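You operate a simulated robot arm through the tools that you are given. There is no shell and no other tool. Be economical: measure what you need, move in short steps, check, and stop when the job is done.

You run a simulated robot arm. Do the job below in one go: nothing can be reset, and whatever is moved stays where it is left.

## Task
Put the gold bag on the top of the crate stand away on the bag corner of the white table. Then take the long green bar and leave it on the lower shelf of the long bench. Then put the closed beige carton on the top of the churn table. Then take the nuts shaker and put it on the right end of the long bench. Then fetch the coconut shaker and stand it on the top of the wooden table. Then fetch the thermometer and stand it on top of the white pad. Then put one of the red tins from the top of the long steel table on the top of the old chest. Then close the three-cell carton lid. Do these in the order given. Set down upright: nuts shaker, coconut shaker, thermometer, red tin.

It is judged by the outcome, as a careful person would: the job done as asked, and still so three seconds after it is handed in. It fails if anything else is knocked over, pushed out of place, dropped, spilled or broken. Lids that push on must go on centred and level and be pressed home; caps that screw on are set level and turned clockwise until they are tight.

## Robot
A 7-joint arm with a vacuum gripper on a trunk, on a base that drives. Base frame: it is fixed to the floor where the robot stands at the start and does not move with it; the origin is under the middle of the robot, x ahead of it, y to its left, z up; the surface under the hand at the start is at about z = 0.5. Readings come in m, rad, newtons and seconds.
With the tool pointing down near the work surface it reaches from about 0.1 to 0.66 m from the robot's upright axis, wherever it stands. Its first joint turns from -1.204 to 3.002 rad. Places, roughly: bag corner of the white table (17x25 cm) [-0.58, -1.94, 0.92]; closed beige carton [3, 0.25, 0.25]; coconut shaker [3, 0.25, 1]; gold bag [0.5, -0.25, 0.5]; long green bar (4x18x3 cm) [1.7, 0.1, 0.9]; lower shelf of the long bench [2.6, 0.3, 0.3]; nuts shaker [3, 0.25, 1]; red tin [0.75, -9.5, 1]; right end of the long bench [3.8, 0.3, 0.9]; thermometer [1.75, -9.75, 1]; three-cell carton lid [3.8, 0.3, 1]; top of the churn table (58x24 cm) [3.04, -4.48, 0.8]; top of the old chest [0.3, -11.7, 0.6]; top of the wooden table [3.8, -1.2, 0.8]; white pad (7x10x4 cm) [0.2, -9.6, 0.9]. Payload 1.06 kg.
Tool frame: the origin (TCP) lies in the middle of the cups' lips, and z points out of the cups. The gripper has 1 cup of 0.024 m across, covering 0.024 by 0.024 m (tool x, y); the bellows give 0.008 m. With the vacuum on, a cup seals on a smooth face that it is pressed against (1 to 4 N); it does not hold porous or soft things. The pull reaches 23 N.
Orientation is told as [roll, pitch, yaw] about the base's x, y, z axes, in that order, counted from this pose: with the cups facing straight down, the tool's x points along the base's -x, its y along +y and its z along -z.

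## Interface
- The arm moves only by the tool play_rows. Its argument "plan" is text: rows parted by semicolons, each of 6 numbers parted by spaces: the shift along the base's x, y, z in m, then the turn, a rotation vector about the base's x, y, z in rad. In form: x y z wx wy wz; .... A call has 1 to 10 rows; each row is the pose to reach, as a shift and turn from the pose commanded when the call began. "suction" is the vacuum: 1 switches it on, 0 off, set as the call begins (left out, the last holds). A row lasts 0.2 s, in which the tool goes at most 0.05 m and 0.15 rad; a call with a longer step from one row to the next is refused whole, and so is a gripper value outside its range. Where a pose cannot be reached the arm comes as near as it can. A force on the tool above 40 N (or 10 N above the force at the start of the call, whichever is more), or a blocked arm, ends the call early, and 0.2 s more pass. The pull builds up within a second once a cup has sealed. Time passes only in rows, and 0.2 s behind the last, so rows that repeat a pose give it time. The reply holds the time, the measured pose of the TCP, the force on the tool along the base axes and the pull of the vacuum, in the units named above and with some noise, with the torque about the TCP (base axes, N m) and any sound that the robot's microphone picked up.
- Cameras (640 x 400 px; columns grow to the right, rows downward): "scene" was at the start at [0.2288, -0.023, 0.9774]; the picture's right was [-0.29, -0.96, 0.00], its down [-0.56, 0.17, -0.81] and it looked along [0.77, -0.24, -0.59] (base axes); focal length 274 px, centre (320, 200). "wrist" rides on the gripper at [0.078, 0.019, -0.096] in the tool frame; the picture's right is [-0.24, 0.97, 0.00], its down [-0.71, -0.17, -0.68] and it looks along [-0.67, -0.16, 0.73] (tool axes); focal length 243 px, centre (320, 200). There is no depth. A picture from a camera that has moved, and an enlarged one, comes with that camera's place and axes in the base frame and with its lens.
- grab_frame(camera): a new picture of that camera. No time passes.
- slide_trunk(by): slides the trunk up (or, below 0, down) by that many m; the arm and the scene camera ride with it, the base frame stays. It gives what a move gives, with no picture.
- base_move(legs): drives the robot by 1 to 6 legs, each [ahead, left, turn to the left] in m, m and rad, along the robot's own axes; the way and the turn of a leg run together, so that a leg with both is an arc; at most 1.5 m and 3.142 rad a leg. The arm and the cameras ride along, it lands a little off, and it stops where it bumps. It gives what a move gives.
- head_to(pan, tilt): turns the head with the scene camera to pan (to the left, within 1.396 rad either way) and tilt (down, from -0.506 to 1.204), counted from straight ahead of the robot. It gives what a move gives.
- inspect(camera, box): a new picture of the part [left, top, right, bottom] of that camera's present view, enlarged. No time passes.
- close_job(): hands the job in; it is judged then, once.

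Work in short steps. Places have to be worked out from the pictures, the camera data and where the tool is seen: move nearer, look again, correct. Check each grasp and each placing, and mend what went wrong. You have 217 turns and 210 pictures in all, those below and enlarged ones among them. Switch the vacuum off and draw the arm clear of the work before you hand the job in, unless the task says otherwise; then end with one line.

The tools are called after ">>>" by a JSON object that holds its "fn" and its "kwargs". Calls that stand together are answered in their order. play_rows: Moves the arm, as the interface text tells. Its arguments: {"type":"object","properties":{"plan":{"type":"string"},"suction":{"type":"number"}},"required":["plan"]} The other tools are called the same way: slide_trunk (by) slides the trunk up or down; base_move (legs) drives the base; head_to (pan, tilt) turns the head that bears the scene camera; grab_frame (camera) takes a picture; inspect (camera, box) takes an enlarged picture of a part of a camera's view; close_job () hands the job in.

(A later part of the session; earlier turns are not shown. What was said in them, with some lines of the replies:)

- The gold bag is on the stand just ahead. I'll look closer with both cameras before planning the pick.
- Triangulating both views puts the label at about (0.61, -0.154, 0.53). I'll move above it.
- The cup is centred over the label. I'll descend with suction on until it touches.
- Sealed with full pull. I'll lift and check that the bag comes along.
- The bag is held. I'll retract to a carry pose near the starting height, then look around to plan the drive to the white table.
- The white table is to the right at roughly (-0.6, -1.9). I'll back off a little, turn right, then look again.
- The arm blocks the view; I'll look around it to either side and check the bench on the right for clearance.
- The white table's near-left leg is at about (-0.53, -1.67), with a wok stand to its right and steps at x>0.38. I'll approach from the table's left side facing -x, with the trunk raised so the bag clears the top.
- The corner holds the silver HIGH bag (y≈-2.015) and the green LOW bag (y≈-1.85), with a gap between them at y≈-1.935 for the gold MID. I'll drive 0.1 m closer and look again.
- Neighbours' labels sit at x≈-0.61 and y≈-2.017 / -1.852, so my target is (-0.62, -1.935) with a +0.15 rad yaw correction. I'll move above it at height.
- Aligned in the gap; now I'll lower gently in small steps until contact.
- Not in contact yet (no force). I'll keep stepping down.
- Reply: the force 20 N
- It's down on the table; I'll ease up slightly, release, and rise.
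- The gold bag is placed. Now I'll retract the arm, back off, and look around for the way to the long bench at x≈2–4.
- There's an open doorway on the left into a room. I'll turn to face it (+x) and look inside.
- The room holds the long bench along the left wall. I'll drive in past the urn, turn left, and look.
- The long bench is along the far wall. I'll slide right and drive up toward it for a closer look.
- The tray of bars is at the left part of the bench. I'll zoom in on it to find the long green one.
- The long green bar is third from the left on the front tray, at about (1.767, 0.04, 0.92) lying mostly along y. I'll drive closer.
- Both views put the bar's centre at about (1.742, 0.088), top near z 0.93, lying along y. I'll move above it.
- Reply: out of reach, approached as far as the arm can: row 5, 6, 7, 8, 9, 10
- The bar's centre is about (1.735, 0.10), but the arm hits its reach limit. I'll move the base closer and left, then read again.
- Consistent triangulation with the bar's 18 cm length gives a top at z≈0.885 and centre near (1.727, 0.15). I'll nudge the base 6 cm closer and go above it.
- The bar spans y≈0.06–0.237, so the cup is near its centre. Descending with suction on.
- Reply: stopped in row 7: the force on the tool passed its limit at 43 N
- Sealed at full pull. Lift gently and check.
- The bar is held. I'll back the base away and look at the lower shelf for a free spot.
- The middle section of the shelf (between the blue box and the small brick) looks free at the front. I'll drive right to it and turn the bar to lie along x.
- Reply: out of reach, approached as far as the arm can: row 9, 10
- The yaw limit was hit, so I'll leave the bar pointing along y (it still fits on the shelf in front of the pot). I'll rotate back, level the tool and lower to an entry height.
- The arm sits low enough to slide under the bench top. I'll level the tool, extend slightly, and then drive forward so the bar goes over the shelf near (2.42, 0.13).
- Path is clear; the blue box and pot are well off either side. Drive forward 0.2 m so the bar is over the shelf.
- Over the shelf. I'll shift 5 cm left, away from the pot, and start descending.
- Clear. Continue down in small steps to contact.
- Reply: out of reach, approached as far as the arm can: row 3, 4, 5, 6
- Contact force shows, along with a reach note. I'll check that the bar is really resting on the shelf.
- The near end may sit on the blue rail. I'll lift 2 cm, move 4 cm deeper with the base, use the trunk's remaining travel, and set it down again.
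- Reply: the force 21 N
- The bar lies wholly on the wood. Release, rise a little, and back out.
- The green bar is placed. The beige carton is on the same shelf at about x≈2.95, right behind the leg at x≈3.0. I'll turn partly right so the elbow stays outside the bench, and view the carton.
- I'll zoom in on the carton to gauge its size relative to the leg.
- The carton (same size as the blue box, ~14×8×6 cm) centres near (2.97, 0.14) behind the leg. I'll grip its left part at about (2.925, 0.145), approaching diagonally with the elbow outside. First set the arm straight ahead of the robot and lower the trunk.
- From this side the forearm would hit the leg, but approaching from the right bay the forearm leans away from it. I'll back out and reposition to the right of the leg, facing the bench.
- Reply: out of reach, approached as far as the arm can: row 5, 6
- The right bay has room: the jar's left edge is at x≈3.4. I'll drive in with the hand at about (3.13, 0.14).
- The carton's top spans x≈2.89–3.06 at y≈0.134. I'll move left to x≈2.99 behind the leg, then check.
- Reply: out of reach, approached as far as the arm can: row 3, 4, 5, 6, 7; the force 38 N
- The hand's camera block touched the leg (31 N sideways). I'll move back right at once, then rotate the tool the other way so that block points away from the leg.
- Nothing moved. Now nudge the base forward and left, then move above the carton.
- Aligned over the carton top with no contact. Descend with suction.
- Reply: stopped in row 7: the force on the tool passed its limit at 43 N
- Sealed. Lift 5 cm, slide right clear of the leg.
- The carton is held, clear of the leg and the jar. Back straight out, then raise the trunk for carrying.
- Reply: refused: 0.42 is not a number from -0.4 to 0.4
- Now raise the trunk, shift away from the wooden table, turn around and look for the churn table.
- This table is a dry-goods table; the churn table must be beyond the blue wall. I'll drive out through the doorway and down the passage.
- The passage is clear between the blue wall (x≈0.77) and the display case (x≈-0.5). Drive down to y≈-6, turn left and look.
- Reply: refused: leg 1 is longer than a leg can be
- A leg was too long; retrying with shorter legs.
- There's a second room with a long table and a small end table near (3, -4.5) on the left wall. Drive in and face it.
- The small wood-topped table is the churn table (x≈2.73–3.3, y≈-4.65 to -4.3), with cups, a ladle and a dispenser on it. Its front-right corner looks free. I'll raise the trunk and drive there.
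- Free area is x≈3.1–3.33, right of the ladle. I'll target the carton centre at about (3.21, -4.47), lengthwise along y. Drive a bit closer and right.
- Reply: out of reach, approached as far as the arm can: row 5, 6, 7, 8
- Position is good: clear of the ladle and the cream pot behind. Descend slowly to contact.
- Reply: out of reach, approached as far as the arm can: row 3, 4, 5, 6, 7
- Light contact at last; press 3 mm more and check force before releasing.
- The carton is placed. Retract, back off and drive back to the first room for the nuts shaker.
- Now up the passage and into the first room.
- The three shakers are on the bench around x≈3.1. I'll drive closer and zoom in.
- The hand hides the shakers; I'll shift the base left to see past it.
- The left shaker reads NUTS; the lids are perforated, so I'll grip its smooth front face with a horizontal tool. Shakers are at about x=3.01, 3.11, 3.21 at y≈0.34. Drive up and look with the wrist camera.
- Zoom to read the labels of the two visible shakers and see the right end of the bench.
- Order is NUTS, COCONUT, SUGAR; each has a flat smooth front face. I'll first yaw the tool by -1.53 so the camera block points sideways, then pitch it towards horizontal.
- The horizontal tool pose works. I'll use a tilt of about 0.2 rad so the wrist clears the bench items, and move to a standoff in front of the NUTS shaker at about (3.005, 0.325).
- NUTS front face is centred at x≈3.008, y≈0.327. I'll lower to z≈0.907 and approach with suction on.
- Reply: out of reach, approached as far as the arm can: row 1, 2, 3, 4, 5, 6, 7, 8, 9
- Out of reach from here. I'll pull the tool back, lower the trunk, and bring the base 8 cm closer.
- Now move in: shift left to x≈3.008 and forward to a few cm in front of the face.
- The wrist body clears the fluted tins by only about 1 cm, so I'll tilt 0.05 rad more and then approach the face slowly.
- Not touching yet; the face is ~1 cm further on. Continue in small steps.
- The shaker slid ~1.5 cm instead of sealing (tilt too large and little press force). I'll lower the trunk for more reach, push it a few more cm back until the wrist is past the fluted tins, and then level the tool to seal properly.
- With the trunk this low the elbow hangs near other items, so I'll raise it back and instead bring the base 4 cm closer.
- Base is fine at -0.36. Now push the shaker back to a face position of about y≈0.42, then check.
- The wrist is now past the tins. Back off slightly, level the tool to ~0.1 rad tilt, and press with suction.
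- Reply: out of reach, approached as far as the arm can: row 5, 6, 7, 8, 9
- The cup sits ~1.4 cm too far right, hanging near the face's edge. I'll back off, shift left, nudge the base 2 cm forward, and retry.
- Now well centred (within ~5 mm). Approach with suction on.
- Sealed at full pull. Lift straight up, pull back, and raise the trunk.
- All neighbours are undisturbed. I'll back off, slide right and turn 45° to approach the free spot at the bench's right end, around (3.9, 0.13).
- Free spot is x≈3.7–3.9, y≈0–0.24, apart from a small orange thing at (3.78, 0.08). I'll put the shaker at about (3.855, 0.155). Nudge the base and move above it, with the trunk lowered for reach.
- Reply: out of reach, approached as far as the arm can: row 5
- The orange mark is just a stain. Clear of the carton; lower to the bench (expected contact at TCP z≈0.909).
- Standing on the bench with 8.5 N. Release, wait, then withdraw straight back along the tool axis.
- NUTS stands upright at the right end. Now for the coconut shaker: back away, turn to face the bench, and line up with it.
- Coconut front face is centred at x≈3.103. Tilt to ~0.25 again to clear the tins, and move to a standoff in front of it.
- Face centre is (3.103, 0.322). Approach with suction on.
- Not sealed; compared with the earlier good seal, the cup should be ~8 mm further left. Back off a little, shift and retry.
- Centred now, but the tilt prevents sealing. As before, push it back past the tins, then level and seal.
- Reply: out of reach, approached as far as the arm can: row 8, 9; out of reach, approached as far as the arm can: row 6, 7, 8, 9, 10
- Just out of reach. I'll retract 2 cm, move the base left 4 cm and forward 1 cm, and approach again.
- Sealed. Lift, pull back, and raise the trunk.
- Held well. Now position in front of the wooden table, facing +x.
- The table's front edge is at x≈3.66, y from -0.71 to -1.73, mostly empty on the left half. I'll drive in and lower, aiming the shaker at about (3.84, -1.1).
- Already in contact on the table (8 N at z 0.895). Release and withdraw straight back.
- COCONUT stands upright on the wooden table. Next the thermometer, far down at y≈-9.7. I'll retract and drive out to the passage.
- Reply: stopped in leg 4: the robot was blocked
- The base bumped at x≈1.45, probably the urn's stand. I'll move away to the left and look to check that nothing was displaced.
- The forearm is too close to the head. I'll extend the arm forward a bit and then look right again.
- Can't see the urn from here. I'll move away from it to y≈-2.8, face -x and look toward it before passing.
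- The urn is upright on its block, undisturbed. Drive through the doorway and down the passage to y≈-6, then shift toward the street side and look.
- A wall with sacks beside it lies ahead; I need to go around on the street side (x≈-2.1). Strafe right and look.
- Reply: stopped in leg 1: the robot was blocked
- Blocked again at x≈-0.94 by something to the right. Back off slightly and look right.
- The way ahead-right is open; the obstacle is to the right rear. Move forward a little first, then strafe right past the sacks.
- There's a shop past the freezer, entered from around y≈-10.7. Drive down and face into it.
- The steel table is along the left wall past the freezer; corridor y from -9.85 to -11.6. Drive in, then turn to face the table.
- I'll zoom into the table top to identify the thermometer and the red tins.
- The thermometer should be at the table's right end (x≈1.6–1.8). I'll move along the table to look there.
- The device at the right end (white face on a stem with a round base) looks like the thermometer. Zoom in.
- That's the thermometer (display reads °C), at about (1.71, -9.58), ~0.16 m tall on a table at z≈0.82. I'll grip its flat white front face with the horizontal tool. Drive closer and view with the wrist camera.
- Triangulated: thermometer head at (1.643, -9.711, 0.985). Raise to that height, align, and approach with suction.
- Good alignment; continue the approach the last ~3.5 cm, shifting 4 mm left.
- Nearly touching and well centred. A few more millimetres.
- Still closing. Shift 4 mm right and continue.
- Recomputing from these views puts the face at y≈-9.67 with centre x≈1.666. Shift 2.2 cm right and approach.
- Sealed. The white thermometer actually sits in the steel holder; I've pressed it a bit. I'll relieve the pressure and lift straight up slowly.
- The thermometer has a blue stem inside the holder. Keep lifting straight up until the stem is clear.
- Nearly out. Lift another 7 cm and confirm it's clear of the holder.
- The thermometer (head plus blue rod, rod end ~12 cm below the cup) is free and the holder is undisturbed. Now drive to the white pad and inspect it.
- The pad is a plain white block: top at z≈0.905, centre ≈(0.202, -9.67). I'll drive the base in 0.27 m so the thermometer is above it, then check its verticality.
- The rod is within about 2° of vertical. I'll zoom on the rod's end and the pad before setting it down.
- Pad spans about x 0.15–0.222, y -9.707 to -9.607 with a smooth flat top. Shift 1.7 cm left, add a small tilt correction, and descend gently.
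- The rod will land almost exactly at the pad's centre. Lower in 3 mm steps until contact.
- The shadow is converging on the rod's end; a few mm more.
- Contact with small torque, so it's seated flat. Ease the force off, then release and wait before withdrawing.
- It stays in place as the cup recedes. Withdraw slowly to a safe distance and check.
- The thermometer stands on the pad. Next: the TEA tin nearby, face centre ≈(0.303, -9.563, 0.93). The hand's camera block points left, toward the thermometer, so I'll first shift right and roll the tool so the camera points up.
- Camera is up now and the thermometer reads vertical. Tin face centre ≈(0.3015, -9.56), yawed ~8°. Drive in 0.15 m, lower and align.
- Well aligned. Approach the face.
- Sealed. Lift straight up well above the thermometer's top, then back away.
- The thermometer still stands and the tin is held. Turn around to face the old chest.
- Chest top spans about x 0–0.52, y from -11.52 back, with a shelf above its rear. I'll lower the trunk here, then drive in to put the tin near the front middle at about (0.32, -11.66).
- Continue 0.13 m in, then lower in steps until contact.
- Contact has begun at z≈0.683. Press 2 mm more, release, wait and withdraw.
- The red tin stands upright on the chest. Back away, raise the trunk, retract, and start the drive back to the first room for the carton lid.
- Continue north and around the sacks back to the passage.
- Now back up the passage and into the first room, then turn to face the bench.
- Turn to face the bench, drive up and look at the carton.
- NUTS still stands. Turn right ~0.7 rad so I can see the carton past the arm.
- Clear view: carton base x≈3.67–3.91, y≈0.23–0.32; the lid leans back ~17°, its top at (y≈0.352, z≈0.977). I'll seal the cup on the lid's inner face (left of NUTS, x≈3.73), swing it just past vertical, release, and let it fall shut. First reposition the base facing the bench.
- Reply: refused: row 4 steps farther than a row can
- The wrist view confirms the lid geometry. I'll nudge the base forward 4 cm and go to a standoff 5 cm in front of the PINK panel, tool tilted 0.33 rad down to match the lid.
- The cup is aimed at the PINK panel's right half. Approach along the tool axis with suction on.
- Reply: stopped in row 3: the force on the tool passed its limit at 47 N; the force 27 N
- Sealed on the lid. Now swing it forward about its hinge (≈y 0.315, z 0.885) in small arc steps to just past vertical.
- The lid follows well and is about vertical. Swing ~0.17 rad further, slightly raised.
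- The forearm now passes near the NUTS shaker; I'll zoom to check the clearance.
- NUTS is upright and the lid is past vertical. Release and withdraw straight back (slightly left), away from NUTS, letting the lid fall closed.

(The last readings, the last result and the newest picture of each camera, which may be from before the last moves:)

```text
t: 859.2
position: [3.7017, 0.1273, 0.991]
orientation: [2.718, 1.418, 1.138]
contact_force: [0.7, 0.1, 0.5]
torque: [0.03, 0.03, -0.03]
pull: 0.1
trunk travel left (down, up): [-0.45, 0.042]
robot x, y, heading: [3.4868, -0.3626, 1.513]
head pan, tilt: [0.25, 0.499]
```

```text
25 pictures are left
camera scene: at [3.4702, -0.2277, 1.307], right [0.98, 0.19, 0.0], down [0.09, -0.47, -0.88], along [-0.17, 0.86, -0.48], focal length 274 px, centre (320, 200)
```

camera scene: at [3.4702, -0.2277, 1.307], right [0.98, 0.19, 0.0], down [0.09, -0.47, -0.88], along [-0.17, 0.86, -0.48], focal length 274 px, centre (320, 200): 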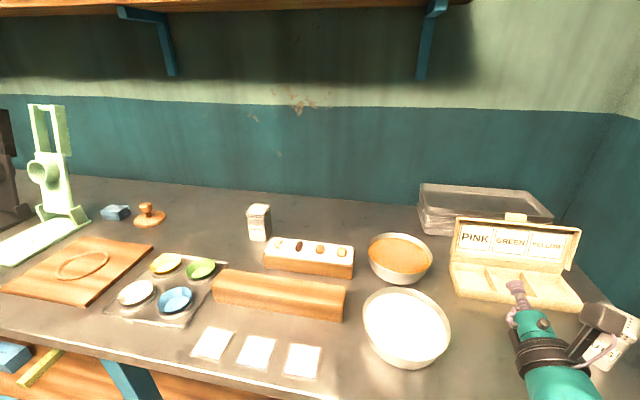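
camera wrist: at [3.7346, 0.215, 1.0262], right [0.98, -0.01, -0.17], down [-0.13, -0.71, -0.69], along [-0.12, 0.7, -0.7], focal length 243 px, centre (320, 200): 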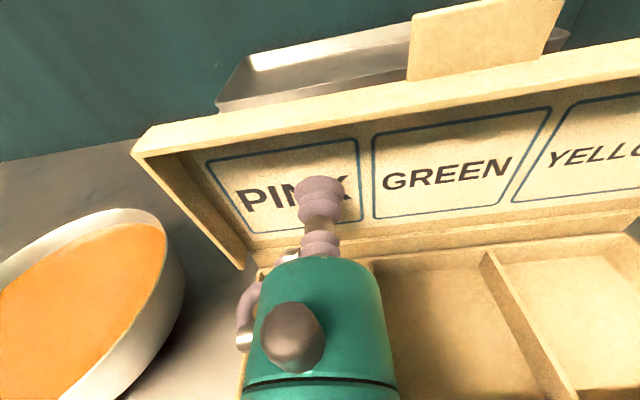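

The lid fell back: it leans back ~35°, so I'd only brought it near vertical. I'll redo it starting with the tool tilted 0.75 rad down so I can swing it ~0.8 rad. First reorient above and go to the standoff.

>>> {"fn": "play_rows", "kwargs": {"plan": "0 -0.03 0.03 -0.127 0.01 -0.021; 0 -0.05 0.06 -0.253 0.019 -0.043; 0 -0.05 0.08 -0.38 0.029 -0.064; 0 -0.04 0.08 -0.507 0.038 -0.086; 0 -0.01 0.08 -0.634 0.048 -0.107; 0 0.03 0.07 -0.76 0.057 -0.129; 0 0.07 0.05 -0.887 0.0665 -0.15; 0 0.11 0.03 -0.887 0.0665 -0.15; 0 0.145 0.01 -0.887 0.0665 -0.15; 0.003 0.162 -0.013 -0.887 0.0665 -0.15"}}

>>> {"fn": "grab_frame", "kwargs": {"camera": "wrist"}}

>>> {"fn": "inspect", "kwargs": {"camera": "scene", "box": [430, 180, 640, 380]}}

```text
t: 861.4
position: [3.7033, 0.2898, 0.9797]
orientation: [0.078, 0.817, -1.634]
contact_force: [-0.2, -1.1, 0.4]
torque: [0.02, -0.02, -0.01]
pull: 0.0
out of reach, approached as far as the arm can: row 3, 4, 5
trunk travel left (down, up): [-0.45, 0.042]
robot x, y, heading: [3.4849, -0.3661, 1.517]
head pan, tilt: [0.25, 0.499]
```

```text
24 pictures are left
camera wrist: at [3.7139, 0.2704, 1.1035], right [0.95, -0.28, -0.12], down [-0.28, -0.96, -0.06], along [-0.1, 0.09, -0.99], focal length 243 px, centre (320, 200)
```

wrist: 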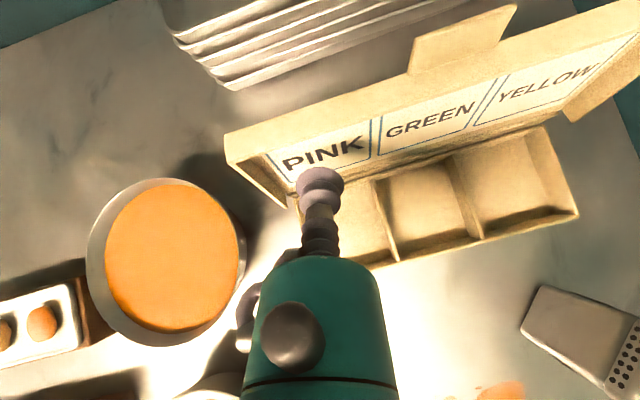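

```text
2.00 times, centred on (535, 280) of scene
camera zoom: at [3.4705, -0.2274, 1.3069], right [0.98, 0.19, 0.0], down [0.09, -0.47, -0.88], along [-0.17, 0.86, -0.48], focal length 549 px, centre (-110, 40)
```

zoom: 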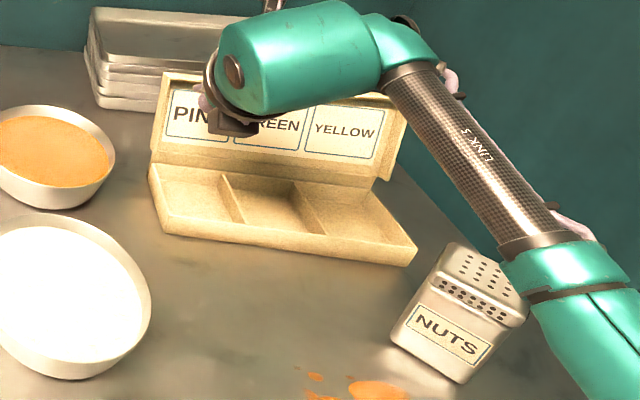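

Tool is now 43° down, aimed at the PINK panel. Approach along its axis with suction.

>>> {"fn": "play_rows", "kwargs": {"plan": "0.003 0.018 -0.017 0 0 0; 0.004 0.025 -0.024 0 0 0; 0.005 0.029 -0.027 0 0 0; 0.0053 0.0325 -0.031 0 0 0; 0.006 0.036 -0.034 0 0 0; 0.0064 0.039 -0.0375 0 0 0; 0.007 0.043 -0.041 0 0 0; 0.007 0.043 -0.041 0 0 0", "suction": 1}}

>>> {"fn": "grab_frame", "kwargs": {"camera": "wrist"}}

```text
t: 862.7
position: [3.7106, 0.3211, 0.9499]
orientation: [0.077, 0.822, -1.636]
contact_force: [-1.9, -47.6, 13.0]
torque: [0.89, -0.06, 0.2]
pull: 0.1
trunk travel left (down, up): [-0.45, 0.042]
robot x, y, heading: [3.4844, -0.3638, 1.511]
head pan, tilt: [0.25, 0.499]
stopped in row 6: the force on the tool passed its limit at 43 N (the readings are from after the stop); the commanded pose is now the measured one
```

```text
22 pictures are left
camera wrist: at [3.7204, 0.3001, 1.0721], right [0.95, -0.28, -0.12], down [-0.28, -0.96, -0.06], along [-0.1, 0.09, -0.99], focal length 243 px, centre (320, 200)
```

wrist: 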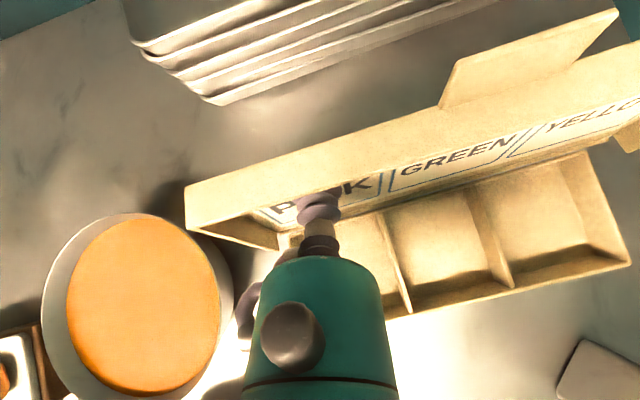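

No seal: the contact force shows the lid actually leans back only ~15°, so it seems to spring back open. Instead I'll hook it from behind with the tip and push it all the way down. Back off, tilt to ~0.6 rad, raise, and nudge the base closer.

>>> {"fn": "play_rows", "kwargs": {"plan": "0 -0.02 0.02 0 0 0; 0 -0.03 0.05 0.05 0 0.03; 0 -0.03 0.085 0.1 0 0.06; -0.01 -0.02 0.1 0.15 0 0.1; -0.01 -0.02 0.1 0.15 0 0.1", "suction": 0}}

>>> {"fn": "base_move", "kwargs": {"legs": [[0.03, -0.05, 0]]}}

>>> {"fn": "play_rows", "kwargs": {"plan": "-0.02 0.03 0 0 0 0; -0.04 0.06 0 0 0 0; -0.045 0.07 0 0 0 0; -0.045 0.07 0 0 0 0"}}

>>> {"fn": "grab_frame", "kwargs": {"camera": "wrist"}}

```text
t: 863.9
position: [3.6983, 0.3088, 1.0451]
orientation: [0.075, 0.967, -1.536]
contact_force: [0.7, 0.1, -0.3]
torque: [-0.02, 0.03, -0.02]
pull: 0.0
trunk travel left (down, up): [-0.45, 0.042]
robot x, y, heading: [3.4843, -0.3656, 1.514]
head pan, tilt: [0.25, 0.499]
```

```text
t: 865.0
position: [3.7504, 0.335, 1.045]
orientation: [0.073, 0.967, -1.537]
contact_force: [0.6, 0.1, 0.5]
torque: [-0.01, -0.01, 0.02]
pull: 0.0
trunk travel left (down, up): [-0.45, 0.042]
robot x, y, heading: [3.5333, -0.3418, 1.515]
head pan, tilt: [0.25, 0.499]
```

```text
t: 866.0
position: [3.7064, 0.4051, 1.0451]
orientation: [0.073, 0.966, -1.534]
contact_force: [0.5, -0.4, 0.2]
torque: [-0.01, 0.01, 0.0]
pull: 0.0
trunk travel left (down, up): [-0.45, 0.042]
robot x, y, heading: [3.536, -0.3373, 1.518]
head pan, tilt: [0.25, 0.499]
```

```text
21 pictures are left
camera wrist: at [3.7191, 0.3686, 1.1637], right [0.98, -0.16, -0.15], down [-0.19, -0.96, -0.2], along [-0.11, 0.23, -0.97], focal length 243 px, centre (320, 200)
```

wrist: 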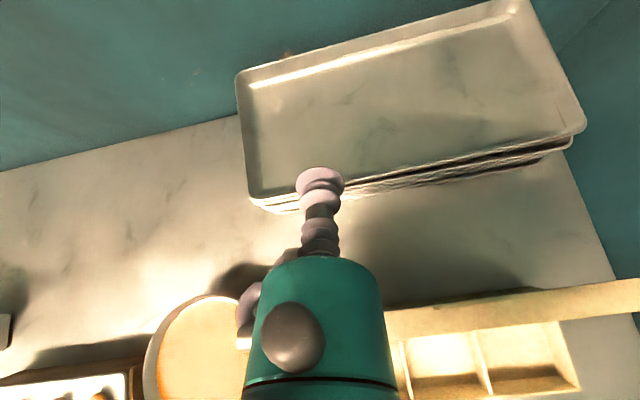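

The tip reaches behind the lid (there's a gap before the trays). Lower it behind the lid's top edge and pull forward.

>>> {"fn": "play_rows", "kwargs": {"plan": "0 -0.01 -0.03 0 0 0; 0 -0.02 -0.06 0 0 0; 0 -0.02 -0.073 0 0 0; 0 -0.045 -0.073 0 0 0; 0 -0.07 -0.073 0 0 0; 0 -0.09 -0.074 0 0 0; 0 -0.11 -0.076 0 0 0; 0 -0.13 -0.08 0 0 0; 0 -0.13 -0.08 0 0 0"}}

>>> {"fn": "grab_frame", "kwargs": {"camera": "wrist"}}

>>> {"fn": "inspect", "kwargs": {"camera": "scene", "box": [400, 160, 640, 380]}}

```text
t: 866.8
position: [3.7066, 0.3864, 0.9966]
orientation: [0.054, 0.998, -1.549]
contact_force: [3.1, 2.0, 21.3]
torque: [-1.43, 0.37, 0.18]
pull: 0.1
trunk travel left (down, up): [-0.45, 0.042]
robot x, y, heading: [3.5372, -0.3358, 1.513]
head pan, tilt: [0.25, 0.499]
stopped in row 3: the force on the tool passed its limit at 48 N (the readings are from after the stop); the commanded pose is now the measured one
```

```text
20 pictures are left
camera wrist: at [3.721, 0.3468, 1.1142], right [0.97, -0.15, -0.17], down [-0.19, -0.95, -0.23], along [-0.13, 0.26, -0.96], focal length 243 px, centre (320, 200)
```

wrist: 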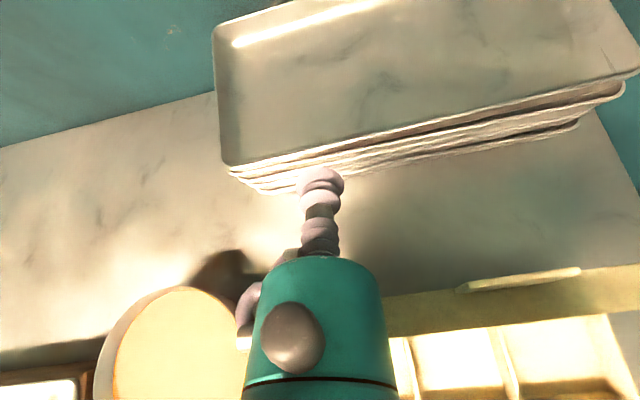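

```text
1.82 times, centred on (520, 270) of scene
camera zoom: at [3.5228, -0.2024, 1.3074], right [0.98, 0.19, 0.0], down [0.09, -0.47, -0.88], along [-0.17, 0.86, -0.48], focal length 499 px, centre (-44, 73)
```

zoom: 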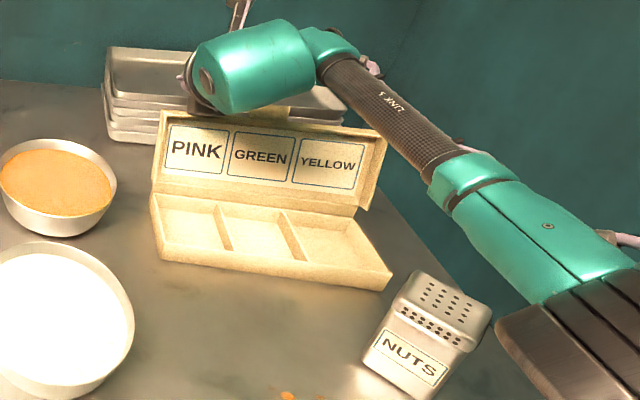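

The body of the hand touched the lid's top because the tip was too far behind it. Raise, come 3.3 cm back so the narrow neck is over the lid edge, lower and pull.

>>> {"fn": "play_rows", "kwargs": {"plan": "0 0 0.02 0 0 0; 0 0 0.045 -0.05 0 0; 0 -0.02 0.045 -0.05 0 0; 0 -0.031 0.03 -0.05 0 0; 0 -0.031 0.005 -0.05 0 0; 0 -0.031 -0.01 -0.05 0 0; 0 -0.031 -0.016 -0.05 0 0; 0 -0.031 -0.016 -0.05 0 0"}}

>>> {"fn": "grab_frame", "kwargs": {"camera": "wrist"}}

```text
t: 868.6
position: [3.7068, 0.3557, 0.9751]
orientation: [0.06, 0.943, -1.548]
contact_force: [3.6, 3.0, 13.8]
torque: [-0.5, 0.07, 0.11]
pull: 0.1
trunk travel left (down, up): [-0.45, 0.042]
robot x, y, heading: [3.537, -0.3399, 1.516]
head pan, tilt: [0.25, 0.499]
```

```text
18 pictures are left
camera wrist: at [3.7213, 0.3214, 1.0956], right [0.97, -0.16, -0.16], down [-0.19, -0.97, -0.18], along [-0.12, 0.2, -0.97], focal length 243 px, centre (320, 200)
```

wrist: 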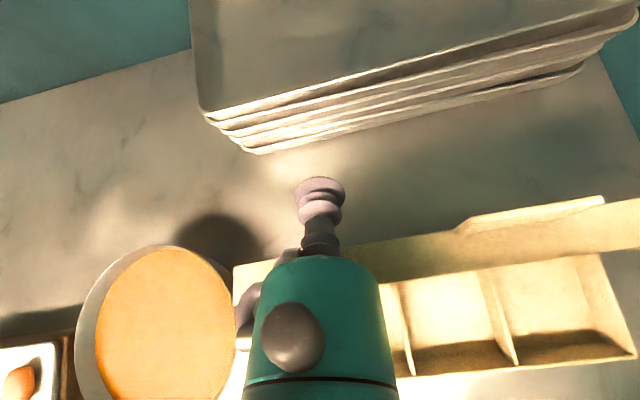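

The tip is hooked behind the lid's edge. Pull it forward.

>>> {"fn": "play_rows", "kwargs": {"plan": "0 -0.01 0.002 0 0 0; 0 -0.03 0.002 0 0 0; 0 -0.05 0.001 0 0 0; 0 -0.07 -0.002 0 0 0; 0 -0.09 -0.008 0 0 0; 0 -0.105 -0.018 0 0 0; 0 -0.115 -0.03 0 0 0; 0 -0.115 -0.03 0 0 0"}}

>>> {"fn": "grab_frame", "kwargs": {"camera": "wrist"}}

```text
t: 870.4
position: [3.7069, 0.2405, 0.9423]
orientation: [0.058, 0.939, -1.545]
contact_force: [1.0, 0.3, 0.8]
torque: [-0.04, 0.0, -0.01]
pull: 0.0
trunk travel left (down, up): [-0.45, 0.042]
robot x, y, heading: [3.5393, -0.3383, 1.516]
head pan, tilt: [0.25, 0.499]
```

```text
17 pictures are left
camera wrist: at [3.7209, 0.2076, 1.0629], right [0.97, -0.16, -0.16], down [-0.19, -0.97, -0.17], along [-0.12, 0.2, -0.97], focal length 243 px, centre (320, 200)
```

wrist: 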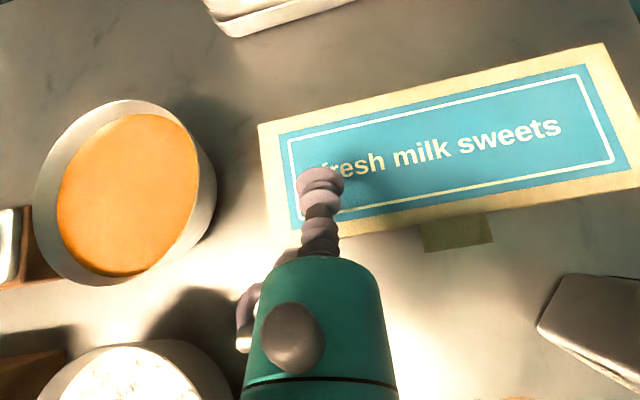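

The lid is closed. I'll press gently on its top to make sure it's fully home.

>>> {"fn": "play_rows", "kwargs": {"plan": "0.02 0.01 0.02 0 0 0; 0.05 0.02 0.02 0 0 0; 0.075 0.025 0.02 0 0 0; 0.075 0.025 0 0 0 0; 0.075 0.025 -0.015 0 0 0; 0.075 0.025 -0.022 0 0 0; 0.075 0.025 -0.028 0 0 0; 0.075 0.025 -0.033 0 0 0; 0.075 0.025 -0.033 0 0 0"}}

>>> {"fn": "inspect", "kwargs": {"camera": "scene", "box": [400, 160, 640, 380]}}

```text
t: 872.4
position: [3.7811, 0.2662, 0.9099]
orientation: [0.061, 0.938, -1.547]
contact_force: [0.7, -1.4, 4.9]
torque: [-0.03, -0.03, 0.01]
pull: 0.0
trunk travel left (down, up): [-0.45, 0.042]
robot x, y, heading: [3.5351, -0.3376, 1.516]
head pan, tilt: [0.25, 0.499]
```

```text
1.82 times, centred on (520, 270) of scene
camera zoom: at [3.5225, -0.2015, 1.3071], right [0.98, 0.19, 0.0], down [0.09, -0.47, -0.88], along [-0.17, 0.86, -0.48], focal length 499 px, centre (-44, 73)
```

zoom: 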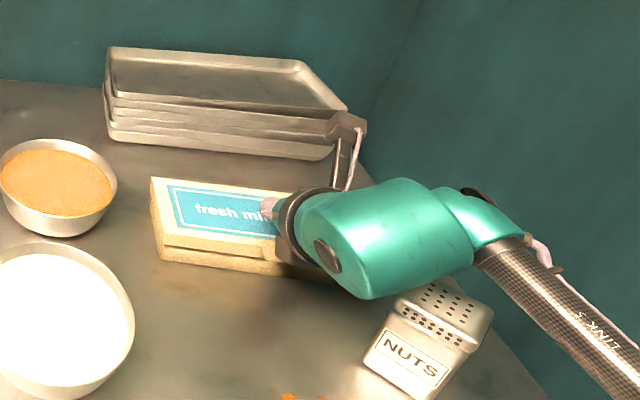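

Light contact at 4.9 N. Press ~4 mm more to seat it, then rise straight up and clear.

>>> {"fn": "play_rows", "kwargs": {"plan": "0 0 -0.002 0 0 0; 0 0 -0.005 0 0 0; 0 0 -0.005 0 0 0"}}

>>> {"fn": "play_rows", "kwargs": {"plan": "0 0 0.02 0 0 0; 0 0 0.06 0 0 0; 0 0 0.1 0 0 0; 0 0 0.14 0 0 0; -0.03 -0.03 0.16 0 0 0; -0.06 -0.06 0.17 0 0 0; -0.09 -0.09 0.17 0 0 0"}}

>>> {"fn": "base_move", "kwargs": {"legs": [[-0.2, 0.1, 0]]}}

>>> {"fn": "head_to", "kwargs": {"pan": -0.3, "tilt": 0.5}}

>>> {"fn": "grab_frame", "kwargs": {"camera": "scene"}}

>>> {"fn": "grab_frame", "kwargs": {"camera": "wrist"}}

```text
t: 873.2
position: [3.7827, 0.268, 0.9086]
orientation: [0.061, 0.945, -1.545]
contact_force: [0.7, 7.7, 17.1]
torque: [-0.14, -0.02, 0.0]
pull: 0.0
trunk travel left (down, up): [-0.45, 0.042]
robot x, y, heading: [3.5348, -0.3355, 1.513]
head pan, tilt: [0.25, 0.499]
```

```text
t: 874.8
position: [3.6935, 0.1755, 1.0775]
orientation: [0.059, 0.939, -1.549]
contact_force: [-0.2, -0.5, 0.3]
torque: [0.01, -0.03, 0.02]
pull: 0.1
trunk travel left (down, up): [-0.45, 0.042]
robot x, y, heading: [3.5349, -0.3382, 1.51]
head pan, tilt: [0.25, 0.499]
```

```text
t: 876.5
position: [3.5821, -0.0186, 1.0768]
orientation: [0.06, 0.939, -1.546]
contact_force: [0.5, 0.3, 0.0]
torque: [-0.04, 0.0, 0.01]
pull: 0.1
trunk travel left (down, up): [-0.45, 0.042]
robot x, y, heading: [3.4219, -0.536, 1.514]
head pan, tilt: [0.25, 0.499]
```

```text
t: 877.5
position: [3.5809, -0.0179, 1.0755]
orientation: [0.057, 0.936, -1.545]
contact_force: [-0.4, -0.4, -1.1]
torque: [-0.01, 0.01, -0.03]
pull: 0.1
trunk travel left (down, up): [-0.45, 0.042]
robot x, y, heading: [3.4214, -0.5299, 1.512]
head pan, tilt: [-0.3, 0.499]
```

```text
15 pictures are left
camera scene: at [3.4586, -0.4002, 1.3069], right [0.94, -0.35, 0.0], down [-0.17, -0.45, -0.88], along [0.31, 0.82, -0.48], focal length 274 px, centre (320, 200)
```

scene: 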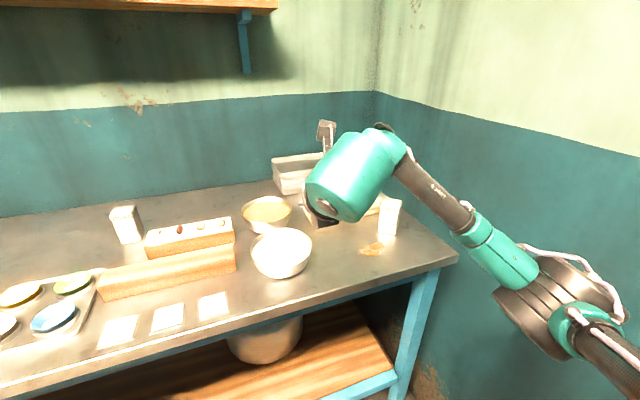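

```text
14 pictures are left
camera wrist: at [3.5946, -0.0516, 1.1965], right [0.97, -0.16, -0.16], down [-0.19, -0.97, -0.17], along [-0.12, 0.2, -0.97], focal length 243 px, centre (320, 200)
```

wrist: 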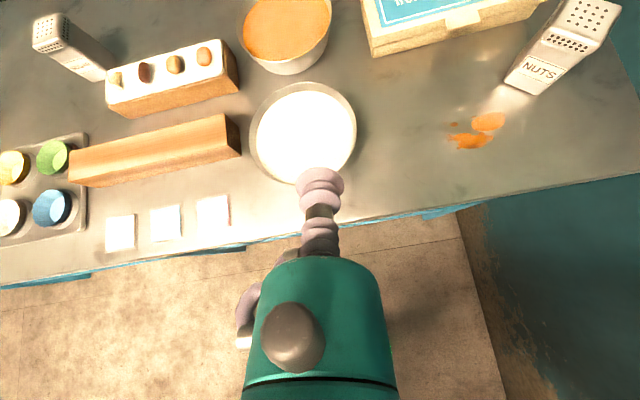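

NUTS stands and the carton is shut. One last zoom to verify that the lid sits flush.

>>> {"fn": "inspect", "kwargs": {"camera": "wrist", "box": [340, 0, 640, 160]}}

```text
2.13 times, centred on (490, 80) of wrist
camera zoom: at [3.5946, -0.0516, 1.1965], right [0.97, -0.16, -0.16], down [-0.19, -0.97, -0.17], along [-0.12, 0.2, -0.97], focal length 518 px, centre (-43, 456)
```

zoom: 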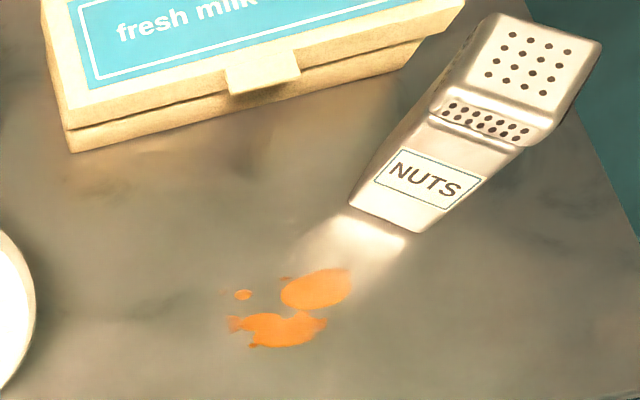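

The lid is flush on its base with the tab over the front, the vacuum is off and the arm is clear. Handing in.

>>> {"fn": "close_job", "kwargs": {}}

```text
The job is handed in.
```

I did all eight steps in the order given and handed the job in. Each item stayed where it was put, and everything that had to be upright was standing when last seen. On the way the base stopped against something twice, once by the urn near the doorway (it was still upright on its block) and once in the street against something I couldn't see.
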